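You operate a simulated robot arm through the tools that you are given. There is no shell and no other tool.

You run a simulated robot arm. Do the job below in one go: nothing can be reset, and whatever is moved stays where it is left.

Task
Fill engine 27 with the amount of oil on its card.
Fine: use the dial and one press of the green DOSE key; park the spout and shut the lid after.

The check looks at the end state, three seconds after you hand in, the way a careful person would. Anything else that was tipped, shoved, dropped, spilled or broken makes it a failure. A push-on lid holds only when it is set on centred and level and pressed home; a screw cap is set on level and turned clockwise until tight.

Robot
A 7-joint arm with a two-finger parallel gripper, fixed in place. Base frame: the origin is at the foot of the arm, x ahead of it, y to its left, z up; the work surface is at about z = 0.8. Lengths are in m, angles in degrees, forces in N, time in s.
With the tool pointing down near the work surface it reaches from about 0.1 to 0.62 m from the base axis. Its first joint turns from -166.0 to 166.0 degrees. Payload 3.43 kg.
The tool frame sits at the grasp point between the pads (the TCP): z along the fingers, y along the line on which they close. The tips reach 0.03 m beyond it. The gripper opens to 0.094 m. The fingers are 0.028 m wide and 0.01 m thick; the gripper's body (0.05 by 0.096 m) begins 0.055 m behind the TCP.
Orientation is told as [roll, pitch, yaw] about the base's x, y, z axes, in that order, counted from this pose: with the fingers straight down and closing along the base's y, the tool's x points along the base's -x, its y along +y and its z along -z.

Tools
- The arm moves only by the tool drive_tool. Its arguments are lists of equal length, an entry for each row: "fingers": the closure in counts, from 0 (fully open) to 255 (shut); "delta_pos": the shift along the base's x, y, z in m, a list of three; "dr": the turn, a rotation vector about the base's x, y, z in degrees, a list of three. In form: {"fingers": [fingers, ...], "delta_pos": [[x, y, z], ...], "dr": [[wx, wy, wz], ...]}. A call has 1 to 20 rows; each row is the pose to reach, as a shift and turn from the pose commanded when the call began. Rows are played at 5 a second. More than 0.05 m and 8.6 degrees between two rows, or a gripper value outside its range, and nothing of the call is played. A pose out of reach is approached as far as the arm can. The call stops where the force on the tool passes 50 N (or 10 N more than at its start, if that is more) or the arm is blocked; 0.2 s more then pass. Each finger travels about 0.108 m/s and halts on what it meets, pressing with about 27 N; the grip force reading is that of the motor and also rises with nothing between the fingers. The clock runs only during rows and for 0.2 s after the last one: add rows that repeat a pose to give the fingers time. It gives the time, the measured TCP pose, the force on the tool (base axes), the opening and the grip force at its end, in the units of the frame above (readings bear some noise), with the torque about the TCP (base axes, N m) and any sound that the robot's microphone picked up.
- Cameras (640 x 400 px; columns grow to the right, rows downward): "scene" is fixed at [0.4001, 0.6498, 1.6962]; the picture's right is [-0.97, -0.23, 0.00], its down [-0.17, 0.73, -0.66] and it looks along [0.15, -0.64, -0.75] (base axes); focal length 238 px, centre (320, 200). "wrist" rides on the gripper at [0.076, 0.014, -0.103] in the tool frame; the picture's right is [-0.18, 0.98, 0.00], its down [-0.75, -0.14, -0.64] and it looks along [-0.63, -0.12, 0.77] (tool axes); focal length 243 px, centre (320, 200). There is no depth. A picture from a camera that has moved, and an enlarged one, comes with that camera's place and axes in the base frame and with its lens.
- snapshot(camera): a new picture of that camera. No time passes.
- move_column(by): slides the trunk up (or, below 0, down) by that many m; the arm rides with it, the base frame stays. It gives what a move gives, with no picture.
- close_up(camera, box): a new picture of the part [left, top, right, bottom] of that camera's present view, enlarged. No time passes.
- sign_off(): hands the job in; it is judged then, once.

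Places have to be worked out from the pictures, the camera data and where the tool is seen. Open the gripper and draw the arm clear of the work before you hand the job in, unless the task says otherwise.

The tools are called after "Emit:" as name(argument=value, ...) on one line, values as JSON. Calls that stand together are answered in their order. drive_tool: Moves the arm, as the interface text tells. Its arguments: {"type":"object","properties":{"fingers":{"type":"array","items":{"type":"number"}},"delta_pos":{"type":"array","items":{"type":"array","items":{"type":"number"}}},"dr":{"type":"array","items":{"type":"array","items":{"type":"number"}}}},"required":["fingers","delta_pos","dr"]} The other tools are called the same way: move_column (by) slides the trunk up or down; snapshot (camera) takes a picture; close_up (camera, box) takes an enlarged picture of a part of a camera's view; sign_off () hands the job in.

At the start:

```text
t: 0.0
tcp_pos: [0.4812, 0.2052, 1.4678]
tcp_rot: [0.0, -0.1, 0.0]
contact_force: [-0.3, -0.4, -0.1]
moment: [0.0, 0.0, 0.02]
width: 0.0939
finger_force: 0.1
trunk travel left (down, up): [-0.45, 0.14]
```

scene: 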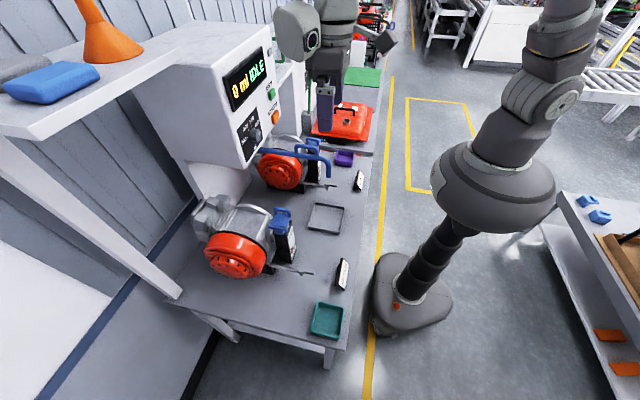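
wrist: 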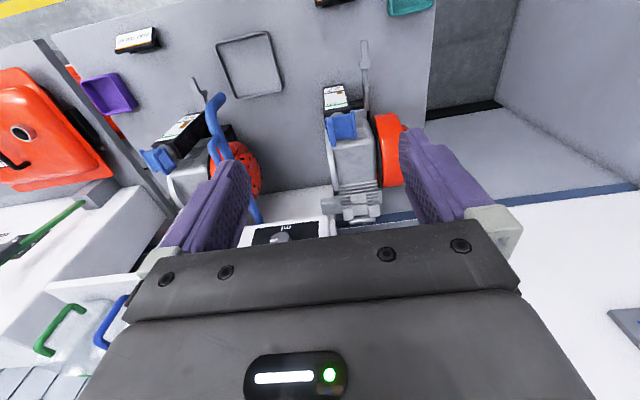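

I start by looking closely at the dispenser, the engines and the cards before moving anything.

Emit:
close_up(camera="scene", box=[200, 20, 360, 120])

Emit:
close_up(camera="scene", box=[220, 100, 380, 200])

Emit:
close_up(camera="scene", box=[200, 190, 360, 290])

Emit:
close_up(camera="wrist", box=[100, 10, 420, 210])

Emit:
close_up(camera="wrist", box=[300, 70, 420, 150])

```text
4.00 times, centred on (280, 70) of scene
camera zoom: at [0.4001, 0.6498, 1.6962], right [-0.97, -0.23, 0.0], down [-0.17, 0.73, -0.66], along [0.15, -0.64, -0.75], focal length 950 px, centre (480, 720)
```

zoom: 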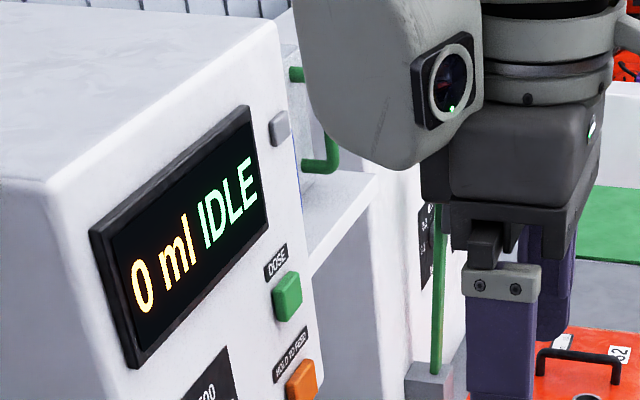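

```text
4.00 times, centred on (300, 150) of scene
camera zoom: at [0.4001, 0.6498, 1.6962], right [-0.97, -0.23, 0.0], down [-0.17, 0.73, -0.66], along [0.15, -0.64, -0.75], focal length 950 px, centre (400, 400)
```

zoom: 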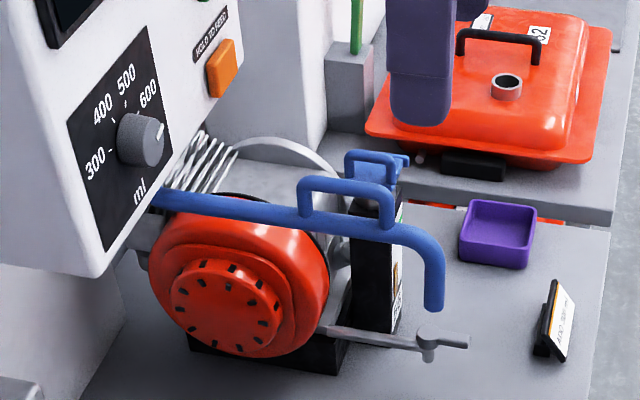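

```text
4.00 times, centred on (280, 240) of scene
camera zoom: at [0.4001, 0.6498, 1.6962], right [-0.97, -0.23, 0.0], down [-0.17, 0.73, -0.66], along [0.15, -0.64, -0.75], focal length 950 px, centre (480, 40)
```

zoom: 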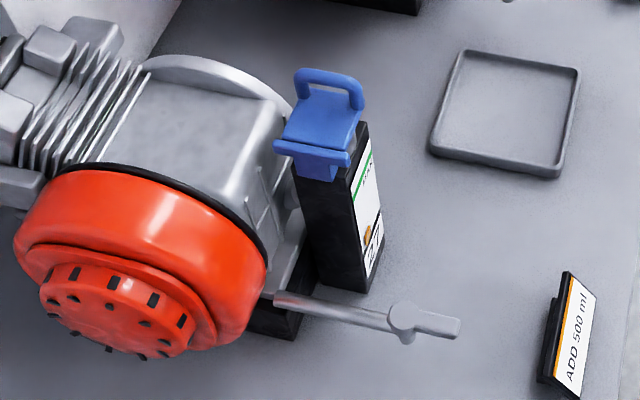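

```text
2.00 times, centred on (260, 110) of wrist
camera zoom: at [0.4066, 0.2198, 1.57], right [0.18, 0.98, 0.0], down [0.75, -0.14, 0.64], along [0.63, -0.12, -0.77], focal length 485 px, centre (440, 380)
```

zoom: 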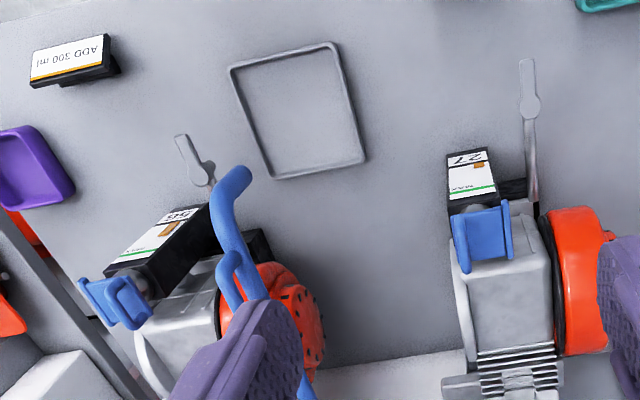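

```text
5.00 times, centred on (360, 110) of wrist
camera zoom: at [0.4066, 0.2198, 1.57], right [0.18, 0.98, 0.0], down [0.75, -0.14, 0.64], along [0.63, -0.12, -0.77], focal length 1213 px, centre (120, 650)
```

zoom: 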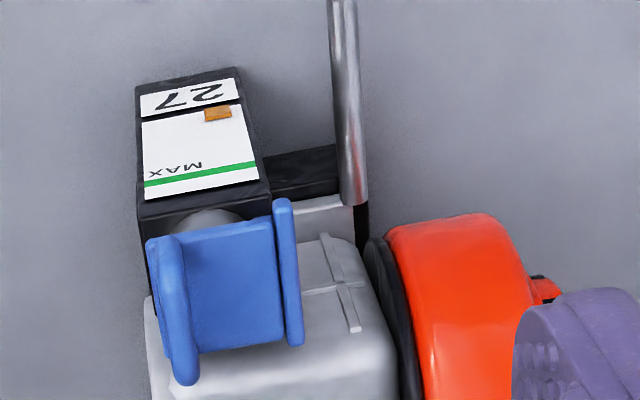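

The display reads "0 ml IDLE", and the label 27 is on the nearer engine's filler. I look closer at both stand cards, the dial, the spout and the hatch.

Emit:
close_up(camera="scene", box=[325, 250, 365, 300])

Emit:
close_up(camera="wrist", box=[100, 15, 180, 65])

Emit:
close_up(camera="scene", box=[230, 100, 278, 168])

Emit:
close_up(camera="scene", box=[250, 130, 346, 190])

Emit:
close_up(camera="scene", box=[262, 200, 310, 265])

Emit:
close_up(camera="wrist", box=[140, 90, 300, 190])

Emit:
close_up(camera="wrist", box=[230, 190, 390, 260])

```text
8.00 times, centred on (345, 275) of scene
camera zoom: at [0.4001, 0.6498, 1.6962], right [-0.97, -0.23, 0.0], down [-0.17, 0.73, -0.66], along [0.15, -0.64, -0.75], focal length 1900 px, centre (120, -400)
```

zoom: 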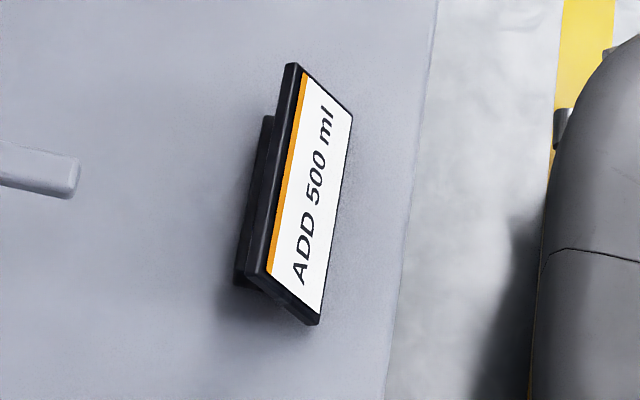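

```text
8.00 times, centred on (140, 40) of wrist
camera zoom: at [0.4066, 0.2198, 1.57], right [0.18, 0.98, 0.0], down [0.75, -0.14, 0.64], along [0.63, -0.12, -0.77], focal length 1941 px, centre (1760, 1480)
```

zoom: 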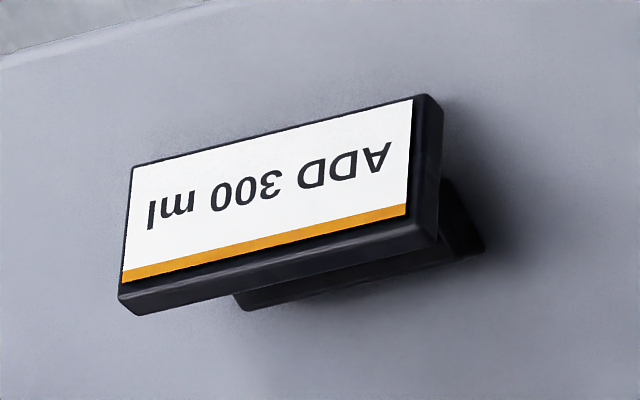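

```text
5.88 times, centred on (254, 134) of scene
camera zoom: at [0.4001, 0.6498, 1.6962], right [-0.97, -0.23, 0.0], down [-0.17, 0.73, -0.66], along [0.15, -0.64, -0.75], focal length 1397 px, centre (708, 588)
```

zoom: 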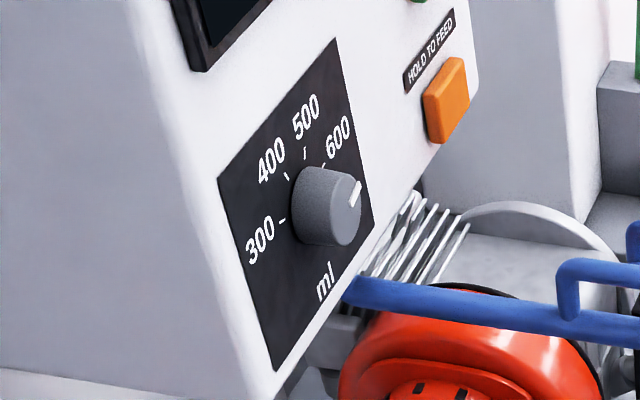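

```text
6.67 times, centred on (298, 160) of scene
camera zoom: at [0.4001, 0.6498, 1.6962], right [-0.97, -0.23, 0.0], down [-0.17, 0.73, -0.66], along [0.15, -0.64, -0.75], focal length 1583 px, centre (467, 467)
```

zoom: 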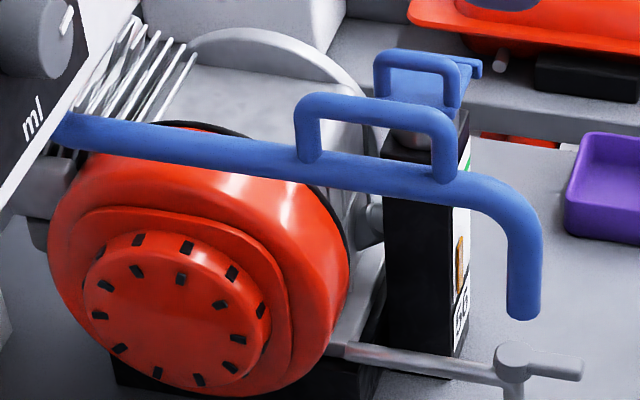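

```text
6.15 times, centred on (286, 232) of scene
camera zoom: at [0.4001, 0.6498, 1.6962], right [-0.97, -0.23, 0.0], down [-0.17, 0.73, -0.66], along [0.15, -0.64, -0.75], focal length 1462 px, centre (529, 0)
```

zoom: 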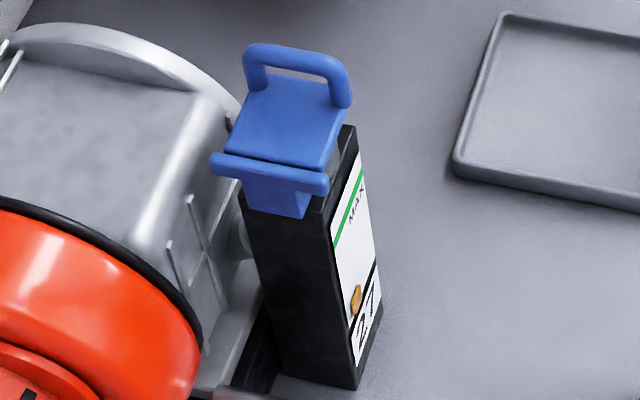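

```text
4.00 times, centred on (220, 140) of wrist
camera zoom: at [0.4066, 0.2198, 1.57], right [0.18, 0.98, 0.0], down [0.75, -0.14, 0.64], along [0.63, -0.12, -0.77], focal length 970 px, centre (720, 440)
```

zoom: 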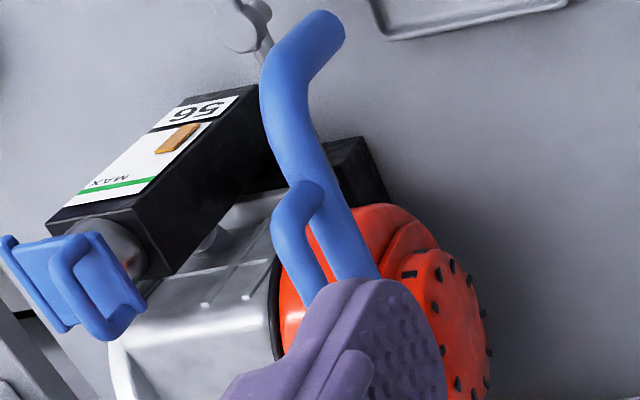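

```text
4.00 times, centred on (310, 225) of wrist
camera zoom: at [0.4066, 0.2198, 1.57], right [0.18, 0.98, 0.0], down [0.75, -0.14, 0.64], along [0.63, -0.12, -0.77], focal length 970 px, centre (360, 100)
```

zoom: 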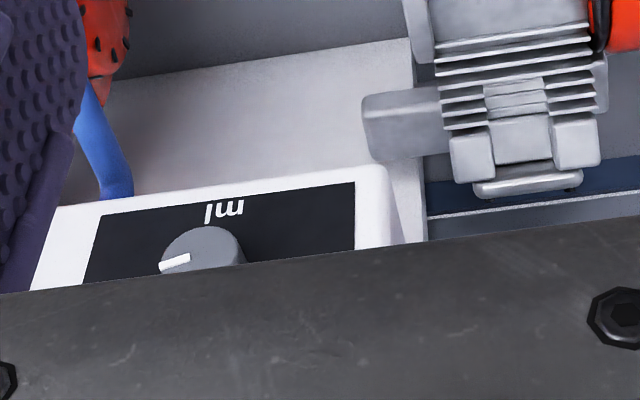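

The card in front of engine 27 says ADD 500 ml, and the spout tip triangulates to about (0.52, 0.00, 1.06), right above the grey drip tray, so that is its park position. Engine 27's hatch is near (0.63, 0.22, 1.06). I pitch the tool 45° so that the wrist camera looks straight at the panel.

Emit:
drive_tool(fingers=[0, 0, 0, 0, 0, 0, 0], delta_pos=[[-0.01, -0.02, 0], [-0.02, -0.04, 0], [-0.03, -0.07, 0], [-0.04, -0.1, 0], [-0.05, -0.12, 0], [-0.06, -0.14, 0], [-0.06, -0.14, 0]], dr=[[0, -7.5, 0], [0, -15, 0], [0, -22.5, 0], [0, -30, 0], [0, -37.5, 0], [0, -45, 0], [0, -45, 0]])

Emit:
snapshot(camera="wrist")

Emit:
snapshot(camera="scene")

```text
t: 1.6
tcp_pos: [0.4219, 0.0635, 1.4689]
tcp_rot: [0.0, -45.1, 0.0]
contact_force: [-0.5, 0.2, -0.3]
moment: [0.02, 0.01, 0.03]
width: 0.094
finger_force: 0.0
trunk travel left (down, up): [-0.45, 0.14]
```

```text
taken
camera wrist: at [0.2965, 0.0776, 1.4868], right [0.13, 0.98, 0.13], down [0.08, -0.14, 0.99], along [0.99, -0.12, -0.1], focal length 243 px, centre (320, 200)
```

wrist: 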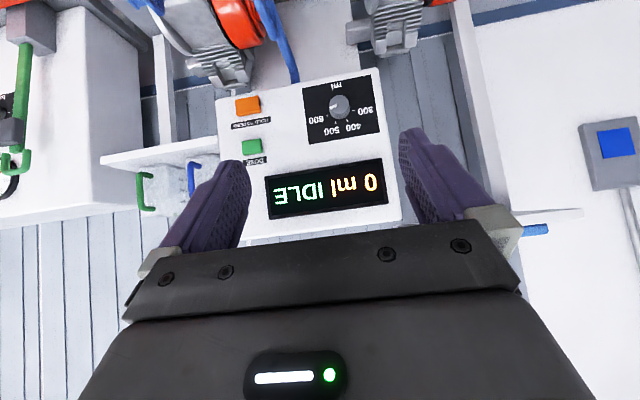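

```text
taken
```

scene: 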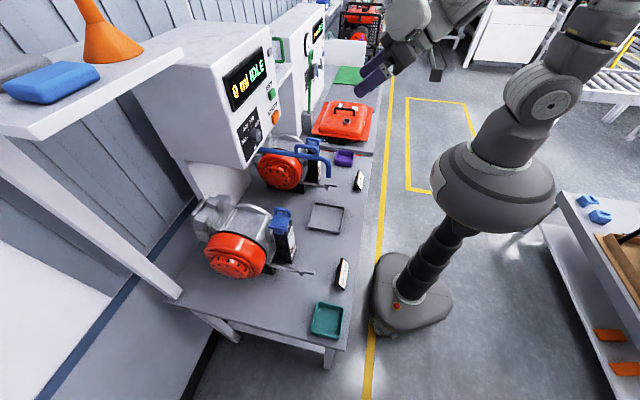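

The panel is in view. I zoom in on the dial and the keys.

Emit:
close_up(camera="wrist", box=[296, 67, 392, 147])

Emit:
close_up(camera="wrist", box=[216, 85, 296, 175])

Emit:
close_up(camera="scene", box=[225, 100, 275, 160])

Emit:
close_up(camera="wrist", box=[130, 0, 450, 120])

```text
5.00 times, centred on (344, 107) of wrist
camera zoom: at [0.2965, 0.0776, 1.4868], right [0.13, 0.98, 0.13], down [0.08, -0.14, 0.99], along [0.99, -0.12, -0.1], focal length 1213 px, centre (200, 665)
```

zoom: 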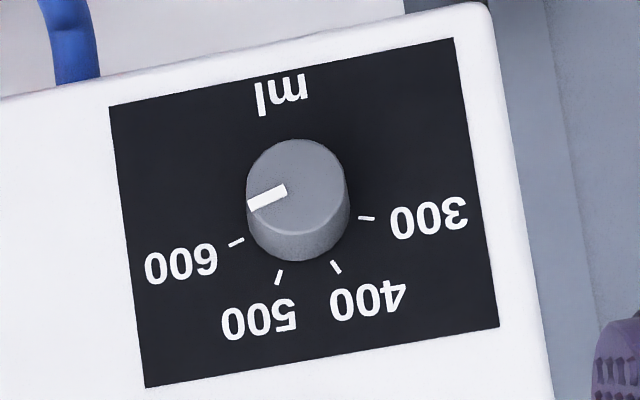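

```text
4.44 times, centred on (256, 130) of wrist
camera zoom: at [0.2965, 0.0776, 1.4868], right [0.13, 0.98, 0.13], down [0.08, -0.14, 0.99], along [0.99, -0.12, -0.1], focal length 1078 px, centre (604, 511)
```

zoom: 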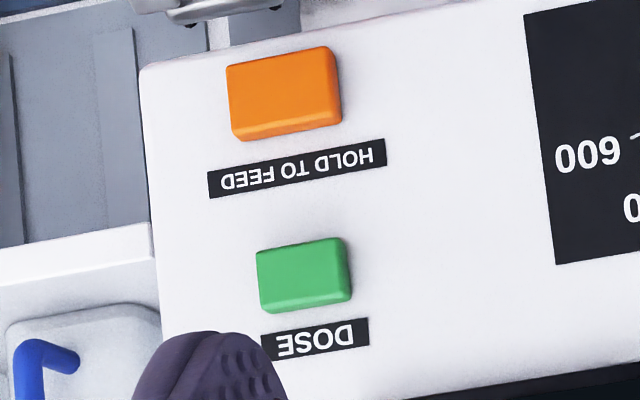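

```text
6.67 times, centred on (250, 130) of scene
camera zoom: at [0.4001, 0.6498, 1.6962], right [-0.97, -0.23, 0.0], down [-0.17, 0.73, -0.66], along [0.15, -0.64, -0.75], focal length 1583 px, centre (787, 667)
```

zoom: 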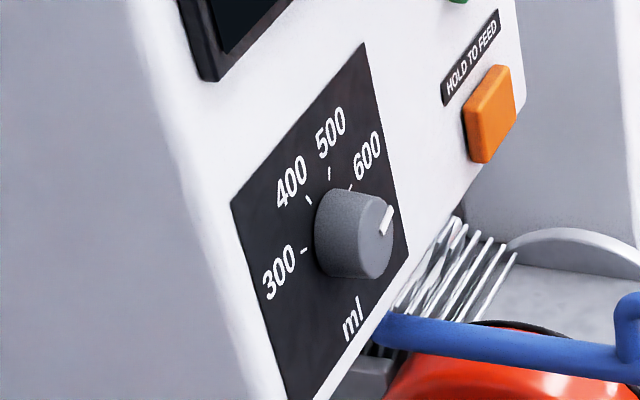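

```text
2.00 times, centred on (290, 60) of wrist
camera zoom: at [0.2965, 0.0776, 1.4868], right [0.13, 0.98, 0.13], down [0.08, -0.14, 0.99], along [0.99, -0.12, -0.1], focal length 485 px, centre (380, 480)
```

zoom: 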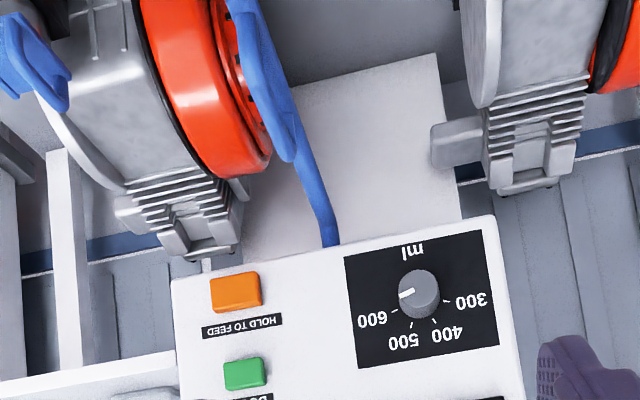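

The dial marks sit at about -75°, -25°, +25° and +75° for 300/400/500/600, and the pointer is at about +76°, i.e. 600, so it must turn 50° back. The knob face is near (0.728, 0.083, 1.276) and the DOSE key near (0.74, -0.094, 1.322). Next I move over to look closely at engine 27's hatch.

Emit:
drive_tool(fingers=[0, 0, 0, 0, 0, 0, 0], delta_pos=[[0.0, 0.03, -0.03], [0.0, 0.06, -0.06], [0.01, 0.09, -0.1], [0.02, 0.11, -0.14], [0.03, 0.13, -0.17], [0.03, 0.14, -0.19], [0.03, 0.14, -0.19]], dr=[[0, 4, 0], [0, 8, 0], [0, 12, 0], [0, 16, 0], [0, 20, 0], [0, 25, 0], [0, 25, 0]])

Emit:
snapshot(camera="wrist")

Emit:
close_up(camera="wrist", box=[270, 90, 430, 190])

```text
refused: row 3 steps farther than a row can; nothing moved
```

```text
taken
camera wrist: at [0.2965, 0.0776, 1.4868], right [0.13, 0.98, 0.13], down [0.08, -0.14, 0.99], along [0.99, -0.12, -0.1], focal length 243 px, centre (320, 200)
```

wrist: 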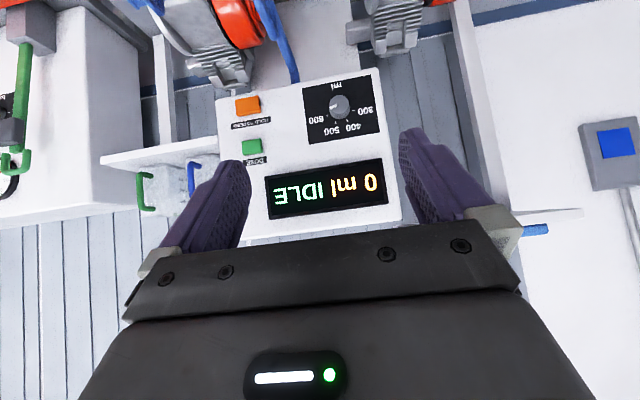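

```text
4.00 times, centred on (350, 140) of wrist
camera zoom: at [0.2965, 0.0776, 1.4868], right [0.13, 0.98, 0.13], down [0.08, -0.14, 0.99], along [0.99, -0.12, -0.1], focal length 970 px, centre (200, 440)
```

zoom: 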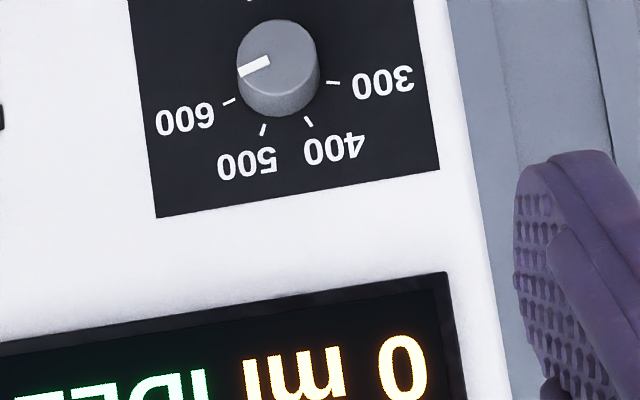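

The row step was slightly too long, so nothing moved. I repeat it with smaller, even steps.

Emit:
drive_tool(fingers=[0, 0, 0, 0, 0, 0, 0, 0], delta_pos=[[0.004, 0.02, -0.028], [0.008, 0.04, -0.056], [0.012, 0.06, -0.084], [0.016, 0.08, -0.112], [0.02, 0.1, -0.14], [0.025, 0.12, -0.165], [0.03, 0.14, -0.19], [0.03, 0.14, -0.19]], dr=[[0, 3, 0], [0, 7, 0], [0, 11, 0], [0, 15, 0], [0, 19, 0], [0, 22, 0], [0, 25, 0], [0, 25, 0]])

Emit:
snapshot(camera="wrist")

Emit:
snapshot(camera="scene")

```text
t: 3.4
tcp_pos: [0.4512, 0.2041, 1.2786]
tcp_rot: [0.0, -20.1, 0.0]
contact_force: [-0.4, -0.3, -0.7]
moment: [-0.03, 0.0, 0.02]
width: 0.0941
finger_force: 0.1
trunk travel left (down, up): [-0.45, 0.14]
```

```text
taken
camera wrist: at [0.345, 0.2185, 1.348], right [0.17, 0.98, 0.06], down [0.49, -0.14, 0.86], along [0.86, -0.12, -0.5], focal length 243 px, centre (320, 200)
```

wrist: 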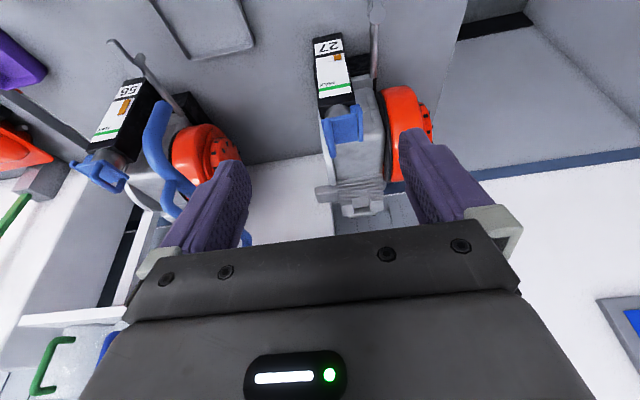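

```text
taken
```

scene: 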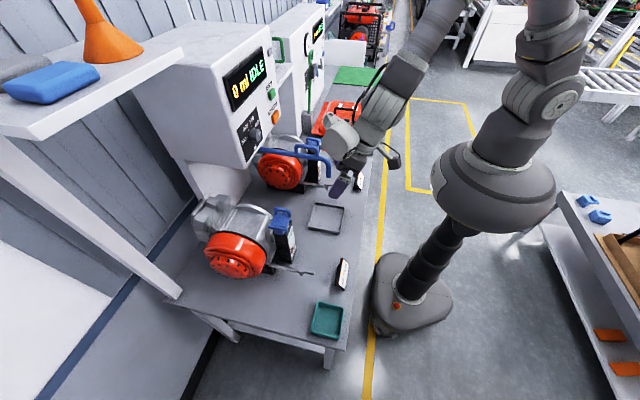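

Emit:
close_up(camera="wrist", box=[300, 30, 420, 180])

Emit:
close_up(camera="wrist", box=[310, 90, 380, 160])

Emit:
close_up(camera="wrist", box=[70, 70, 260, 220])

Emit:
close_up(camera="scene", box=[262, 200, 310, 230])

```text
2.67 times, centred on (360, 105) of wrist
camera zoom: at [0.345, 0.2185, 1.348], right [0.17, 0.98, 0.06], down [0.49, -0.14, 0.86], along [0.86, -0.12, -0.5], focal length 647 px, centre (213, 453)
```

zoom: 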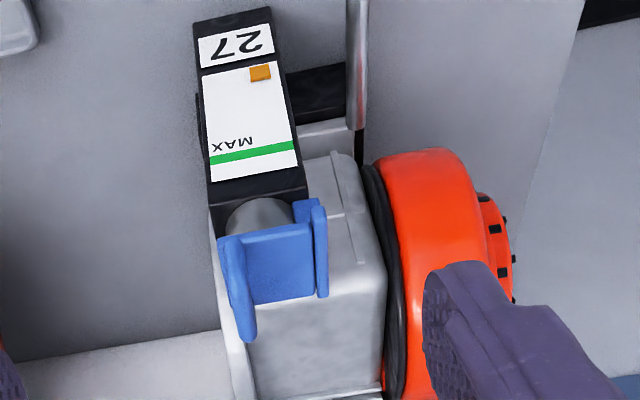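

```text
5.71 times, centred on (345, 125) of wrist
camera zoom: at [0.345, 0.2185, 1.348], right [0.17, 0.98, 0.06], down [0.49, -0.14, 0.86], along [0.86, -0.12, -0.5], focal length 1386 px, centre (177, 629)
```

zoom: 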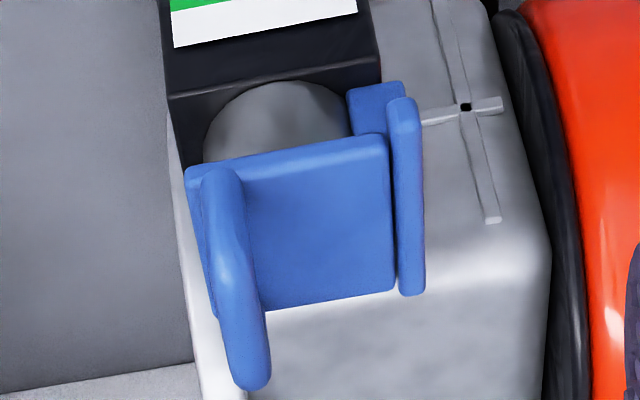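

```text
2.67 times, centred on (165, 145) of wrist
camera zoom: at [0.345, 0.2185, 1.348], right [0.17, 0.98, 0.06], down [0.49, -0.14, 0.86], along [0.86, -0.12, -0.5], focal length 647 px, centre (733, 347)
```

zoom: 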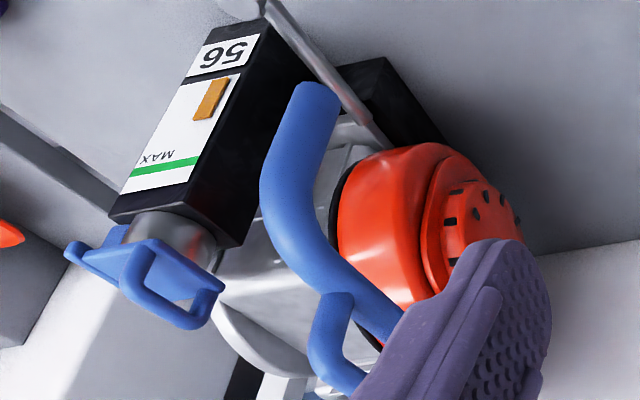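

```text
13.33 times, centred on (286, 215) of scene
camera zoom: at [0.4001, 0.6498, 1.6962], right [-0.97, -0.23, 0.0], down [-0.17, 0.73, -0.66], along [0.15, -0.64, -0.75], focal length 3167 px, centre (773, 0)
```

zoom: 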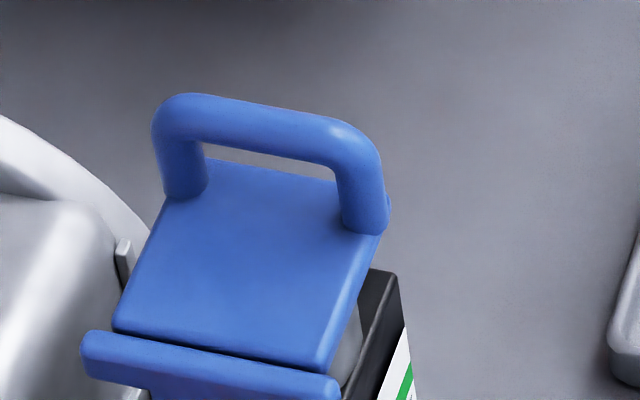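

The hatch has a standing loop handle along x on its -y edge at about y 0.203, z 1.088, with x from 0.605 to 0.66. Its hinge bar is on the +y side near y 0.255, so it opens up and over towards +y. I go above the handle with the fingers partly closed.

Emit:
drive_tool(fingers=[30, 60, 90, 110, 110, 110], delta_pos=[[0.045, 0, -0.015], [0.09, 0, -0.03], [0.135, 0, -0.05], [0.165, -0.001, -0.07], [0.181, -0.001, -0.08], [0.181, -0.001, -0.08]], dr=[[0, 0, 0], [0, 0, 0], [0, 0, 0], [0, 0, 0], [0, 0, 0], [0, 0, 0]])

Emit:
snapshot(camera="wrist")

Emit:
snapshot(camera="scene")

```text
t: 4.8
tcp_pos: [0.6351, 0.205, 1.1979]
tcp_rot: [0.0, -19.9, 0.0]
contact_force: [0.6, 0.4, 0.4]
moment: [-0.03, 0.0, -0.02]
width: 0.0534
finger_force: 0.0
trunk travel left (down, up): [-0.45, 0.14]
```

```text
taken
camera wrist: at [0.5292, 0.2192, 1.2695], right [0.17, 0.98, 0.06], down [0.49, -0.14, 0.86], along [0.86, -0.12, -0.5], focal length 243 px, centre (320, 200)
```

wrist: 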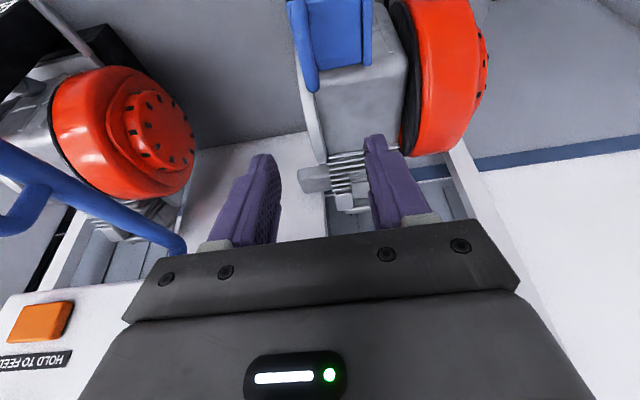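

```text
taken
```

scene: 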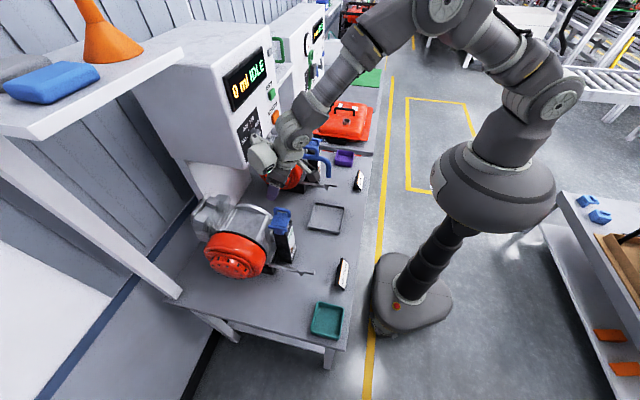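

The fingers straddle the handle's line at y ≈ 0.204. I descend to TCP z ≈ 1.102 with the fingers still open, then check before closing.

Emit:
drive_tool(fingers=[110, 110, 110, 110, 110], delta_pos=[[-0.003, -0.001, -0.03], [-0.003, -0.001, -0.06], [-0.003, -0.001, -0.08], [-0.003, -0.001, -0.096], [-0.003, -0.001, -0.096]], dr=[[0, 0, 0], [0, 0, 0], [0, 0, 0], [0, 0, 0], [0, 0, 0]])

Emit:
snapshot(camera="wrist")

Emit:
close_up(camera="scene", box=[238, 180, 318, 230])

```text
t: 6.0
tcp_pos: [0.6279, 0.2054, 1.1019]
tcp_rot: [0.1, -20.0, 0.0]
contact_force: [0.1, -0.2, 0.0]
moment: [-0.02, 0.01, 0.01]
width: 0.0536
finger_force: 0.1
trunk travel left (down, up): [-0.45, 0.14]
```

```text
taken
camera wrist: at [0.5226, 0.22, 1.1722], right [0.17, 0.98, 0.06], down [0.49, -0.14, 0.86], along [0.86, -0.12, -0.5], focal length 243 px, centre (320, 200)
```

wrist: 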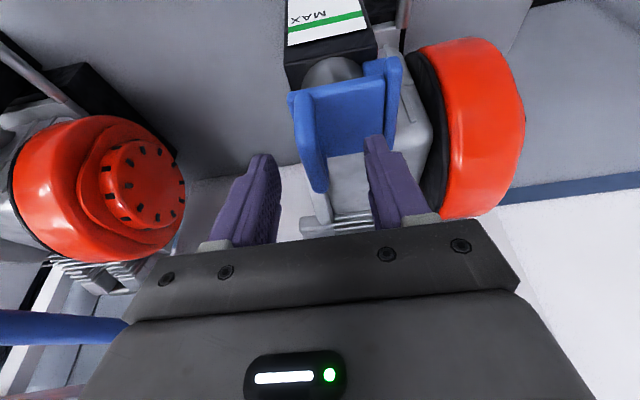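

```text
8.00 times, centred on (278, 205) of scene
camera zoom: at [0.4001, 0.6498, 1.6962], right [-0.97, -0.23, 0.0], down [-0.17, 0.73, -0.66], along [0.15, -0.64, -0.75], focal length 1900 px, centre (656, 160)
```

zoom: 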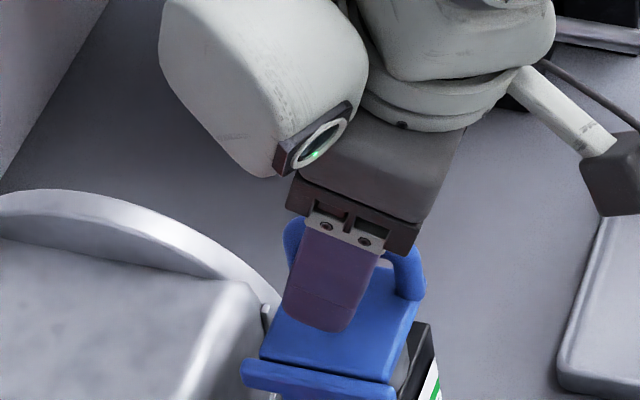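

The handle sits between the two fingers with no contact. I close on it.

Emit:
drive_tool(fingers=[180, 255, 255, 255], delta_pos=[[0, 0, 0], [0, 0, 0], [0, 0, 0], [0, 0, 0]], dr=[[0, 0, 0], [0, 0, 0], [0, 0, 0], [0, 0, 0]])

Emit:
close_up(camera="scene", box=[238, 180, 318, 230])

Emit:
close_up(camera="wrist", box=[220, 50, 460, 230])

```text
t: 7.0
tcp_pos: [0.6296, 0.2051, 1.102]
tcp_rot: [0.0, -19.9, -0.1]
contact_force: [0.9, -4.4, 2.1]
moment: [-0.08, -0.02, 0.02]
width: 0.0114
finger_force: 44.8
trunk travel left (down, up): [-0.45, 0.14]
```

```text
8.00 times, centred on (278, 205) of scene
camera zoom: at [0.4001, 0.6498, 1.6962], right [-0.97, -0.23, 0.0], down [-0.17, 0.73, -0.66], along [0.15, -0.64, -0.75], focal length 1900 px, centre (656, 160)
```

zoom: 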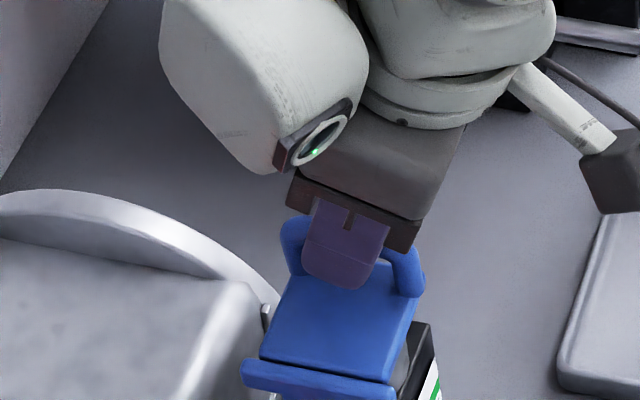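

```text
2.22 times, centred on (340, 140) of wrist
camera zoom: at [0.5227, 0.2192, 1.1726], right [0.17, 0.98, 0.06], down [0.49, -0.14, 0.86], along [0.86, -0.12, -0.5], focal length 539 px, centre (276, 333)
```

zoom: 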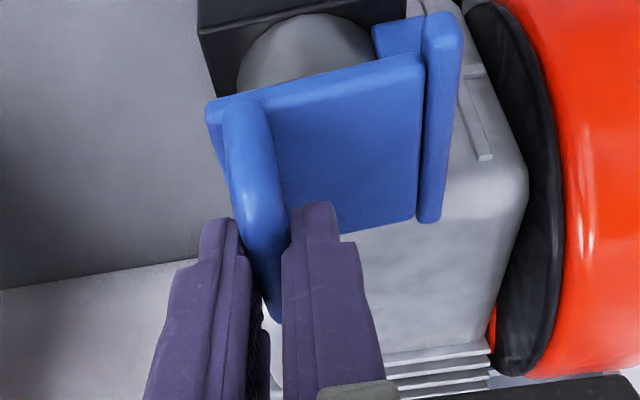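

The handle is gripped (width 11 mm). I take the hinge axis to be near y 0.2525, z 1.051 (radius about 0.061), and I swing the first 30° along that arc with a slight tool tilt.

Emit:
drive_tool(fingers=[255, 255, 255, 255, 255], delta_pos=[[0, 0.005, 0.006], [0, 0.0115, 0.0114], [0, 0.0187, 0.0158], [0, 0.0264, 0.0193], [0, 0.0264, 0.0193]], dr=[[-2.5, 0, 0], [-5, 0, 0], [-7.5, 0, 0], [-10, 0, 0], [-10, 0, 0]])

Emit:
close_up(camera="scene", box=[238, 180, 318, 230])

Emit:
snapshot(camera="wrist")

```text
t: 8.2
tcp_pos: [0.6297, 0.2311, 1.1213]
tcp_rot: [-10.6, -19.7, 3.6]
contact_force: [0.1, -1.4, 0.8]
moment: [-0.09, -0.04, -0.01]
width: 0.0113
finger_force: 45.3
trunk travel left (down, up): [-0.45, 0.14]
```

```text
8.00 times, centred on (278, 205) of scene
camera zoom: at [0.4001, 0.6498, 1.6962], right [-0.97, -0.23, 0.0], down [-0.17, 0.73, -0.66], along [0.15, -0.64, -0.75], focal length 1900 px, centre (656, 160)
```

zoom: 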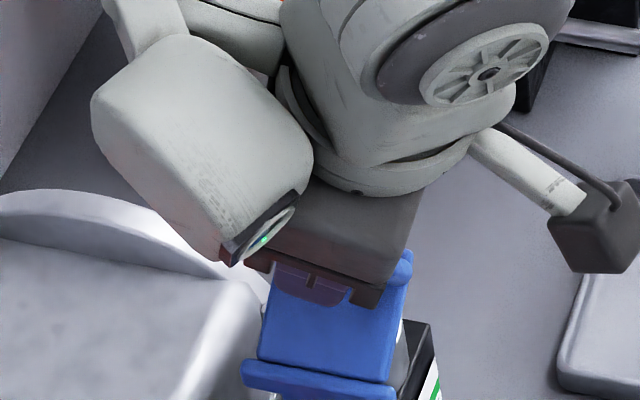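

```text
taken
camera wrist: at [0.5227, 0.2578, 1.1882], right [0.17, 0.98, -0.11], down [0.49, 0.01, 0.87], along [0.86, -0.2, -0.48], focal length 243 px, centre (320, 200)
```

wrist: 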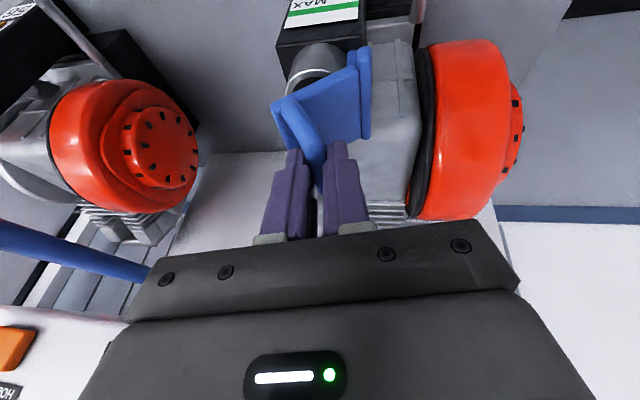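

The lid follows with only about 1–2 N. I continue along the arc to about 75°.

Emit:
drive_tool(fingers=[255, 255, 255, 255, 255, 255, 255], delta_pos=[[0, 0.0081, 0.0026], [0, 0.0166, 0.0041], [0, 0.0251, 0.0045], [0, 0.0337, 0.0039], [0, 0.0421, 0.0022], [0, 0.0503, -0.0005], [0, 0.0503, -0.0005]], dr=[[-2.5, 0, 0], [-5, 0, 0], [-7.5, 0, 0], [-10, 0, 0], [-12.5, 0, 0], [-15, 0, 0], [-15, 0, 0]])

Emit:
close_up(camera="scene", box=[238, 180, 318, 230])

Emit:
snapshot(camera="wrist")

```text
t: 9.8
tcp_pos: [0.6293, 0.2797, 1.1206]
tcp_rot: [-26.4, -18.0, 8.8]
contact_force: [-7.4, -1.1, -0.7]
moment: [-0.04, 0.29, -0.1]
width: 0.0111
finger_force: 44.9
trunk travel left (down, up): [-0.45, 0.14]
```

```text
8.00 times, centred on (278, 205) of scene
camera zoom: at [0.4001, 0.6498, 1.6962], right [-0.97, -0.23, 0.0], down [-0.17, 0.73, -0.66], along [0.15, -0.64, -0.75], focal length 1900 px, centre (656, 160)
```

zoom: 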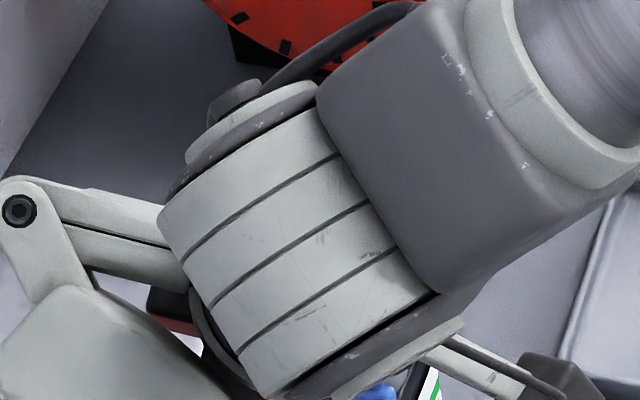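

```text
taken
camera wrist: at [0.5229, 0.3225, 1.1789], right [0.17, 0.92, -0.36], down [0.49, 0.24, 0.84], along [0.86, -0.32, -0.41], focal length 243 px, centre (320, 200)
```

wrist: 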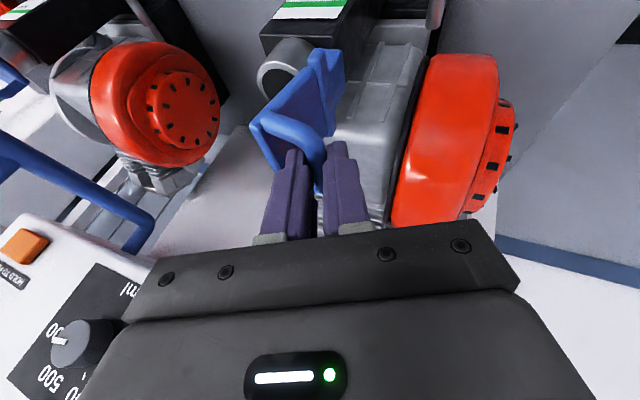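

The lid is at about 75° and the neck mouth is visible; a mild x force suggests a finger touching a handle leg. I continue to about 105°, now tilting the tool together with the lid.

Emit:
drive_tool(fingers=[255, 255, 255, 255, 255], delta_pos=[[-0.001, 0.0089, -0.0044], [-0.002, 0.0171, -0.0098], [-0.002, 0.0245, -0.0163], [-0.002, 0.0311, -0.0237], [-0.002, 0.0311, -0.0237]], dr=[[-7.5, 0, 0], [-15, 0, 0], [-22.5, 0, 0], [-30, 0, 0], [-30, 0, 0]])

Emit:
snapshot(camera="scene")

Emit:
snapshot(camera="wrist")

```text
t: 10.7
tcp_pos: [0.6237, 0.2887, 1.1133]
tcp_rot: [-51.4, -13.8, 16.3]
contact_force: [29.6, -3.7, -8.4]
moment: [0.12, -0.55, 1.18]
width: 0.0112
finger_force: 44.4
out of reach, approached as far as the arm can: row 3, 4
trunk travel left (down, up): [-0.45, 0.14]
stopped in row 4: the force on the tool passed its limit at 74 N (the readings are from after the stop); the commanded pose is now the measured one
```

```text
taken
```

scene: 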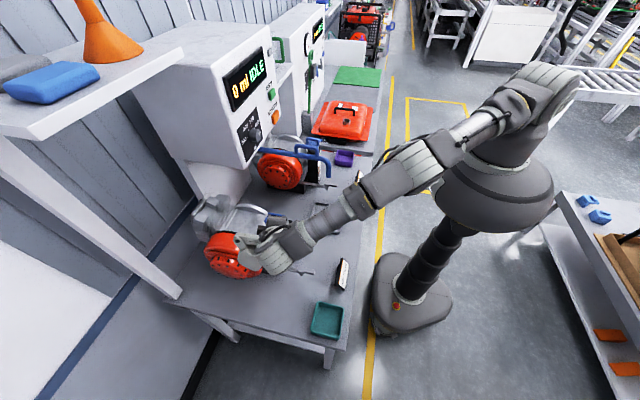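

```text
taken
camera wrist: at [0.5157, 0.3489, 1.1472], right [0.18, 0.69, -0.7], down [0.47, 0.57, 0.68], along [0.87, -0.45, -0.22], focal length 243 px, centre (320, 200)
```

wrist: 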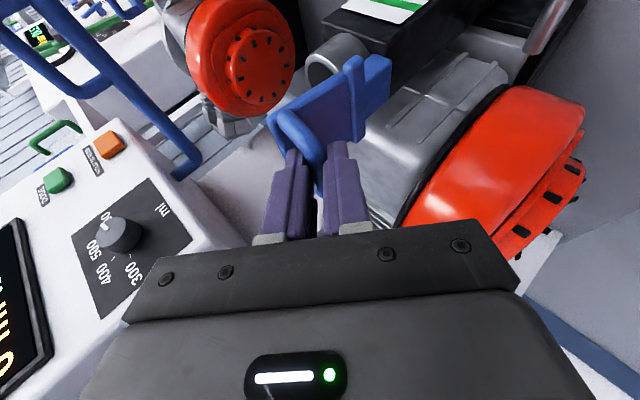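

The arm ran out of reach with the strong tilt and pulled on the handle in x. I ease the grip slightly to release that load, keeping the bar caged between the fingers.

Emit:
drive_tool(fingers=[215, 200, 200], delta_pos=[[0, 0, 0], [0, 0, 0], [0, 0, 0]], dr=[[0, 0, 0], [0, 0, 0], [0, 0, 0]])

Emit:
close_up(camera="wrist", box=[220, 20, 460, 260])

Emit:
close_up(camera="scene", box=[190, 180, 350, 280])

```text
t: 11.5
tcp_pos: [0.6182, 0.2905, 1.1168]
tcp_rot: [-51.4, -13.7, 16.2]
contact_force: [8.0, 2.8, 8.9]
moment: [-0.2, -0.13, 0.34]
width: 0.0231
finger_force: 2.6
trunk travel left (down, up): [-0.45, 0.14]
```

```text
1.67 times, centred on (340, 140) of wrist
camera zoom: at [0.5103, 0.3509, 1.1493], right [0.18, 0.69, -0.7], down [0.47, 0.57, 0.68], along [0.86, -0.45, -0.22], focal length 404 px, centre (287, 300)
```

zoom: 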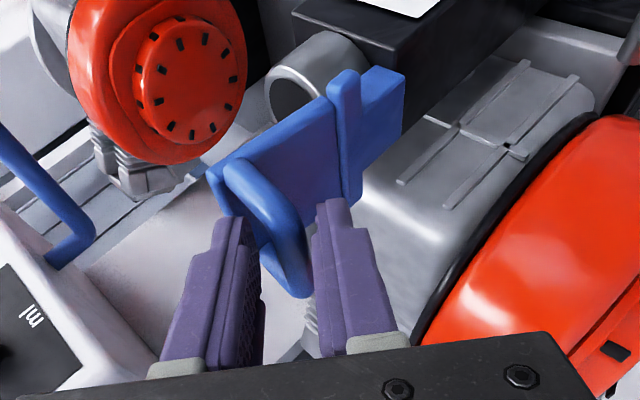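

```text
4.00 times, centred on (270, 230) of scene
camera zoom: at [0.4001, 0.6498, 1.6962], right [-0.97, -0.23, 0.0], down [-0.17, 0.73, -0.66], along [0.15, -0.64, -0.75], focal length 950 px, centre (520, 80)
```

zoom: 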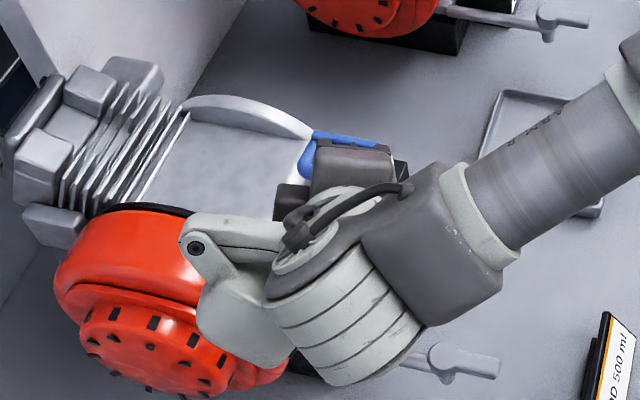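

The lid is near vertical, with the tool 5 mm too far towards -x and touching a handle leg. I tilt the tool back to about 25°, centre it in the loop and raise it slightly, keeping the bar caged.

Emit:
drive_tool(fingers=[200, 200, 200, 200, 200], delta_pos=[[0.006, 0, 0.002], [0.007, -0.001, 0.004], [0.007, -0.003, 0.006], [0.007, -0.004, 0.0075], [0.007, -0.004, 0.0075]], dr=[[6, 0, 0], [13, 0, 0], [20, 0, 0], [26, 0, 0], [26, 0, 0]])

Emit:
close_up(camera="wrist", box=[220, 20, 460, 260])

Emit:
snapshot(camera="scene")

```text
t: 12.7
tcp_pos: [0.6235, 0.2855, 1.123]
tcp_rot: [-24.7, -19.5, 8.4]
contact_force: [-0.1, -0.5, 0.1]
moment: [-0.02, 0.0, 0.03]
width: 0.0203
finger_force: 0.0
trunk travel left (down, up): [-0.45, 0.14]
```

```text
1.67 times, centred on (340, 140) of wrist
camera zoom: at [0.5159, 0.3259, 1.1795], right [0.18, 0.93, -0.33], down [0.47, 0.21, 0.86], along [0.86, -0.31, -0.4], focal length 404 px, centre (287, 300)
```

zoom: 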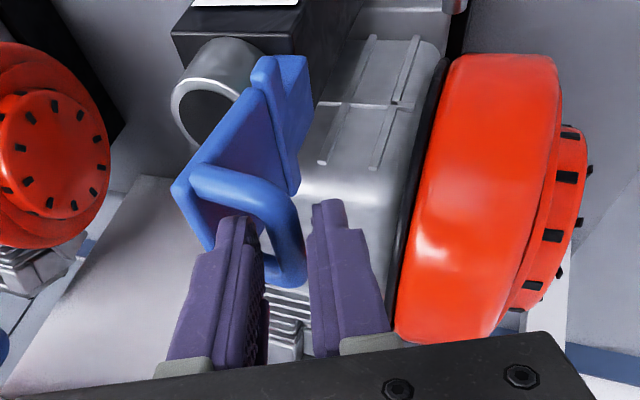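

```text
taken
```

scene: 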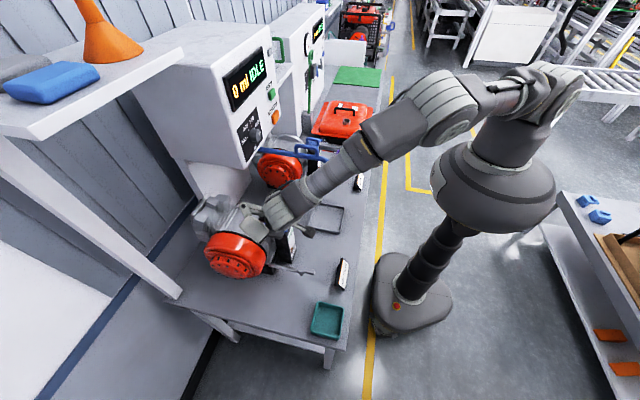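

No load now and the lid stands at about 80°. I push the bar further over with the inner finger, following the arc, to see whether it goes past vertical to its stop.

Emit:
drive_tool(fingers=[200, 200, 200, 200, 200], delta_pos=[[0, 0.008, -0.003], [0, 0.014, -0.008], [0, 0.019, -0.012], [0, 0.023, -0.016], [0, 0.023, -0.016]], dr=[[0, 0, 0], [0, 0, 0], [0, 0, 0], [0, 0, 0], [0, 0, 0]])

Emit:
close_up(camera="wrist", box=[220, 20, 460, 260])

```text
t: 13.9
tcp_pos: [0.6237, 0.3081, 1.1067]
tcp_rot: [-25.0, -19.6, 8.4]
contact_force: [-0.2, -2.1, 1.1]
moment: [-0.09, 0.04, 0.01]
width: 0.0219
finger_force: 1.8
trunk travel left (down, up): [-0.45, 0.14]
```

```text
1.67 times, centred on (340, 140) of wrist
camera zoom: at [0.5173, 0.3485, 1.1637], right [0.18, 0.93, -0.33], down [0.47, 0.21, 0.86], along [0.86, -0.31, -0.4], focal length 404 px, centre (287, 300)
```

zoom: 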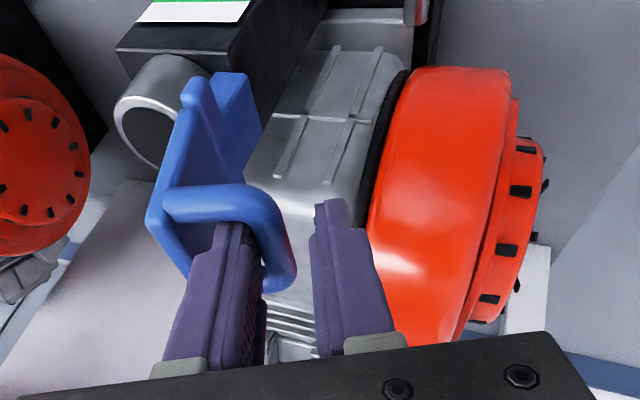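

The lid moves over with just 2 N, now near 100°. I keep pushing gently to find the stop.

Emit:
drive_tool(fingers=[200, 200, 200, 200], delta_pos=[[0, 0.0035, -0.004], [0, 0.0066, -0.008], [0, 0.0092, -0.013], [0, 0.0092, -0.013]], dr=[[0, 0, 0], [0, 0, 0], [0, 0, 0], [0, 0, 0]])

Emit:
close_up(camera="wrist", box=[220, 20, 460, 260])

```text
t: 14.9
tcp_pos: [0.6257, 0.3137, 1.099]
tcp_rot: [-24.8, -19.8, 8.5]
contact_force: [18.1, -18.4, 35.0]
moment: [-1.15, -0.05, 0.4]
width: 0.0379
finger_force: 15.3
trunk travel left (down, up): [-0.45, 0.14]
```

```text
1.67 times, centred on (340, 140) of wrist
camera zoom: at [0.5178, 0.3541, 1.1542], right [0.18, 0.93, -0.33], down [0.46, 0.21, 0.86], along [0.87, -0.3, -0.39], focal length 404 px, centre (287, 300)
```

zoom: 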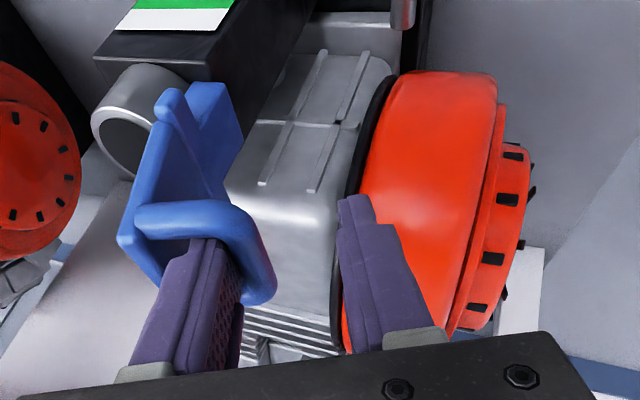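

That is the stop, at about 110° (force rising, fingers pried). I back off and then withdraw along the tool axis to see whether the lid stays open.

Emit:
drive_tool(fingers=[200, 200, 200, 200], delta_pos=[[0, -0.004, 0.007], [0, -0.008, 0.012], [0, -0.009, 0.013], [0, -0.009, 0.013]], dr=[[0, 0, 0], [0, 0, 0], [0, 0, 0], [0, 0, 0]])

Emit:
close_up(camera="wrist", box=[220, 20, 460, 260])

```text
t: 15.9
tcp_pos: [0.6234, 0.308, 1.1066]
tcp_rot: [-24.8, -19.3, 8.4]
contact_force: [9.1, -5.3, 0.9]
moment: [-0.09, -0.14, 0.2]
width: 0.0235
finger_force: 2.2
trunk travel left (down, up): [-0.45, 0.14]
```

```text
1.67 times, centred on (340, 140) of wrist
camera zoom: at [0.5161, 0.349, 1.1641], right [0.18, 0.93, -0.33], down [0.47, 0.21, 0.86], along [0.86, -0.3, -0.4], focal length 404 px, centre (287, 300)
```

zoom: 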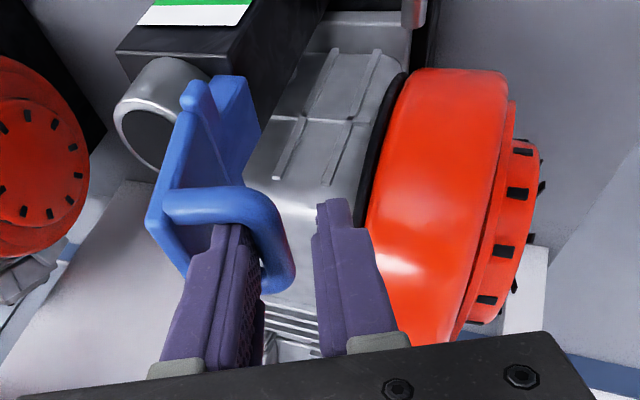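

The lid is around 100° with the inner finger still rubbing a leg. I centre the fingers off the bar, then check that the load goes to zero.

Emit:
drive_tool(fingers=[200, 200, 200], delta_pos=[[0.002, -0.0045, 0.0021], [0.002, -0.0045, 0.0021], [0.002, -0.0045, 0.0021]], dr=[[0, 0, 0], [0, 0, 0], [0, 0, 0]])

Emit:
close_up(camera="wrist", box=[220, 20, 460, 260])

```text
t: 16.7
tcp_pos: [0.6258, 0.3043, 1.1101]
tcp_rot: [-25.0, -19.5, 8.6]
contact_force: [-0.5, 0.1, 1.1]
moment: [0.03, -0.01, 0.03]
width: 0.0204
finger_force: 0.1
trunk travel left (down, up): [-0.45, 0.14]
```

```text
1.67 times, centred on (340, 140) of wrist
camera zoom: at [0.5181, 0.3446, 1.1665], right [0.18, 0.93, -0.33], down [0.47, 0.21, 0.86], along [0.86, -0.31, -0.4], focal length 404 px, centre (287, 300)
```

zoom: 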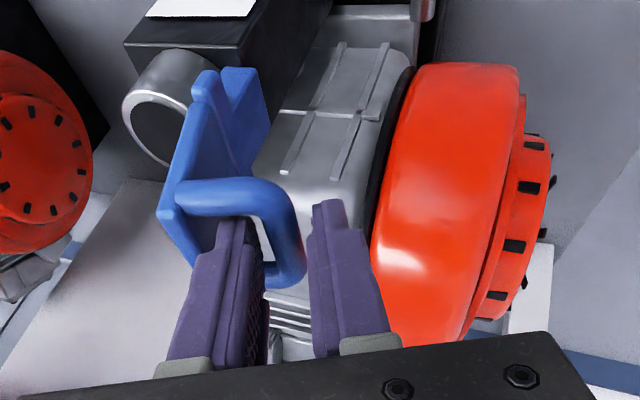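

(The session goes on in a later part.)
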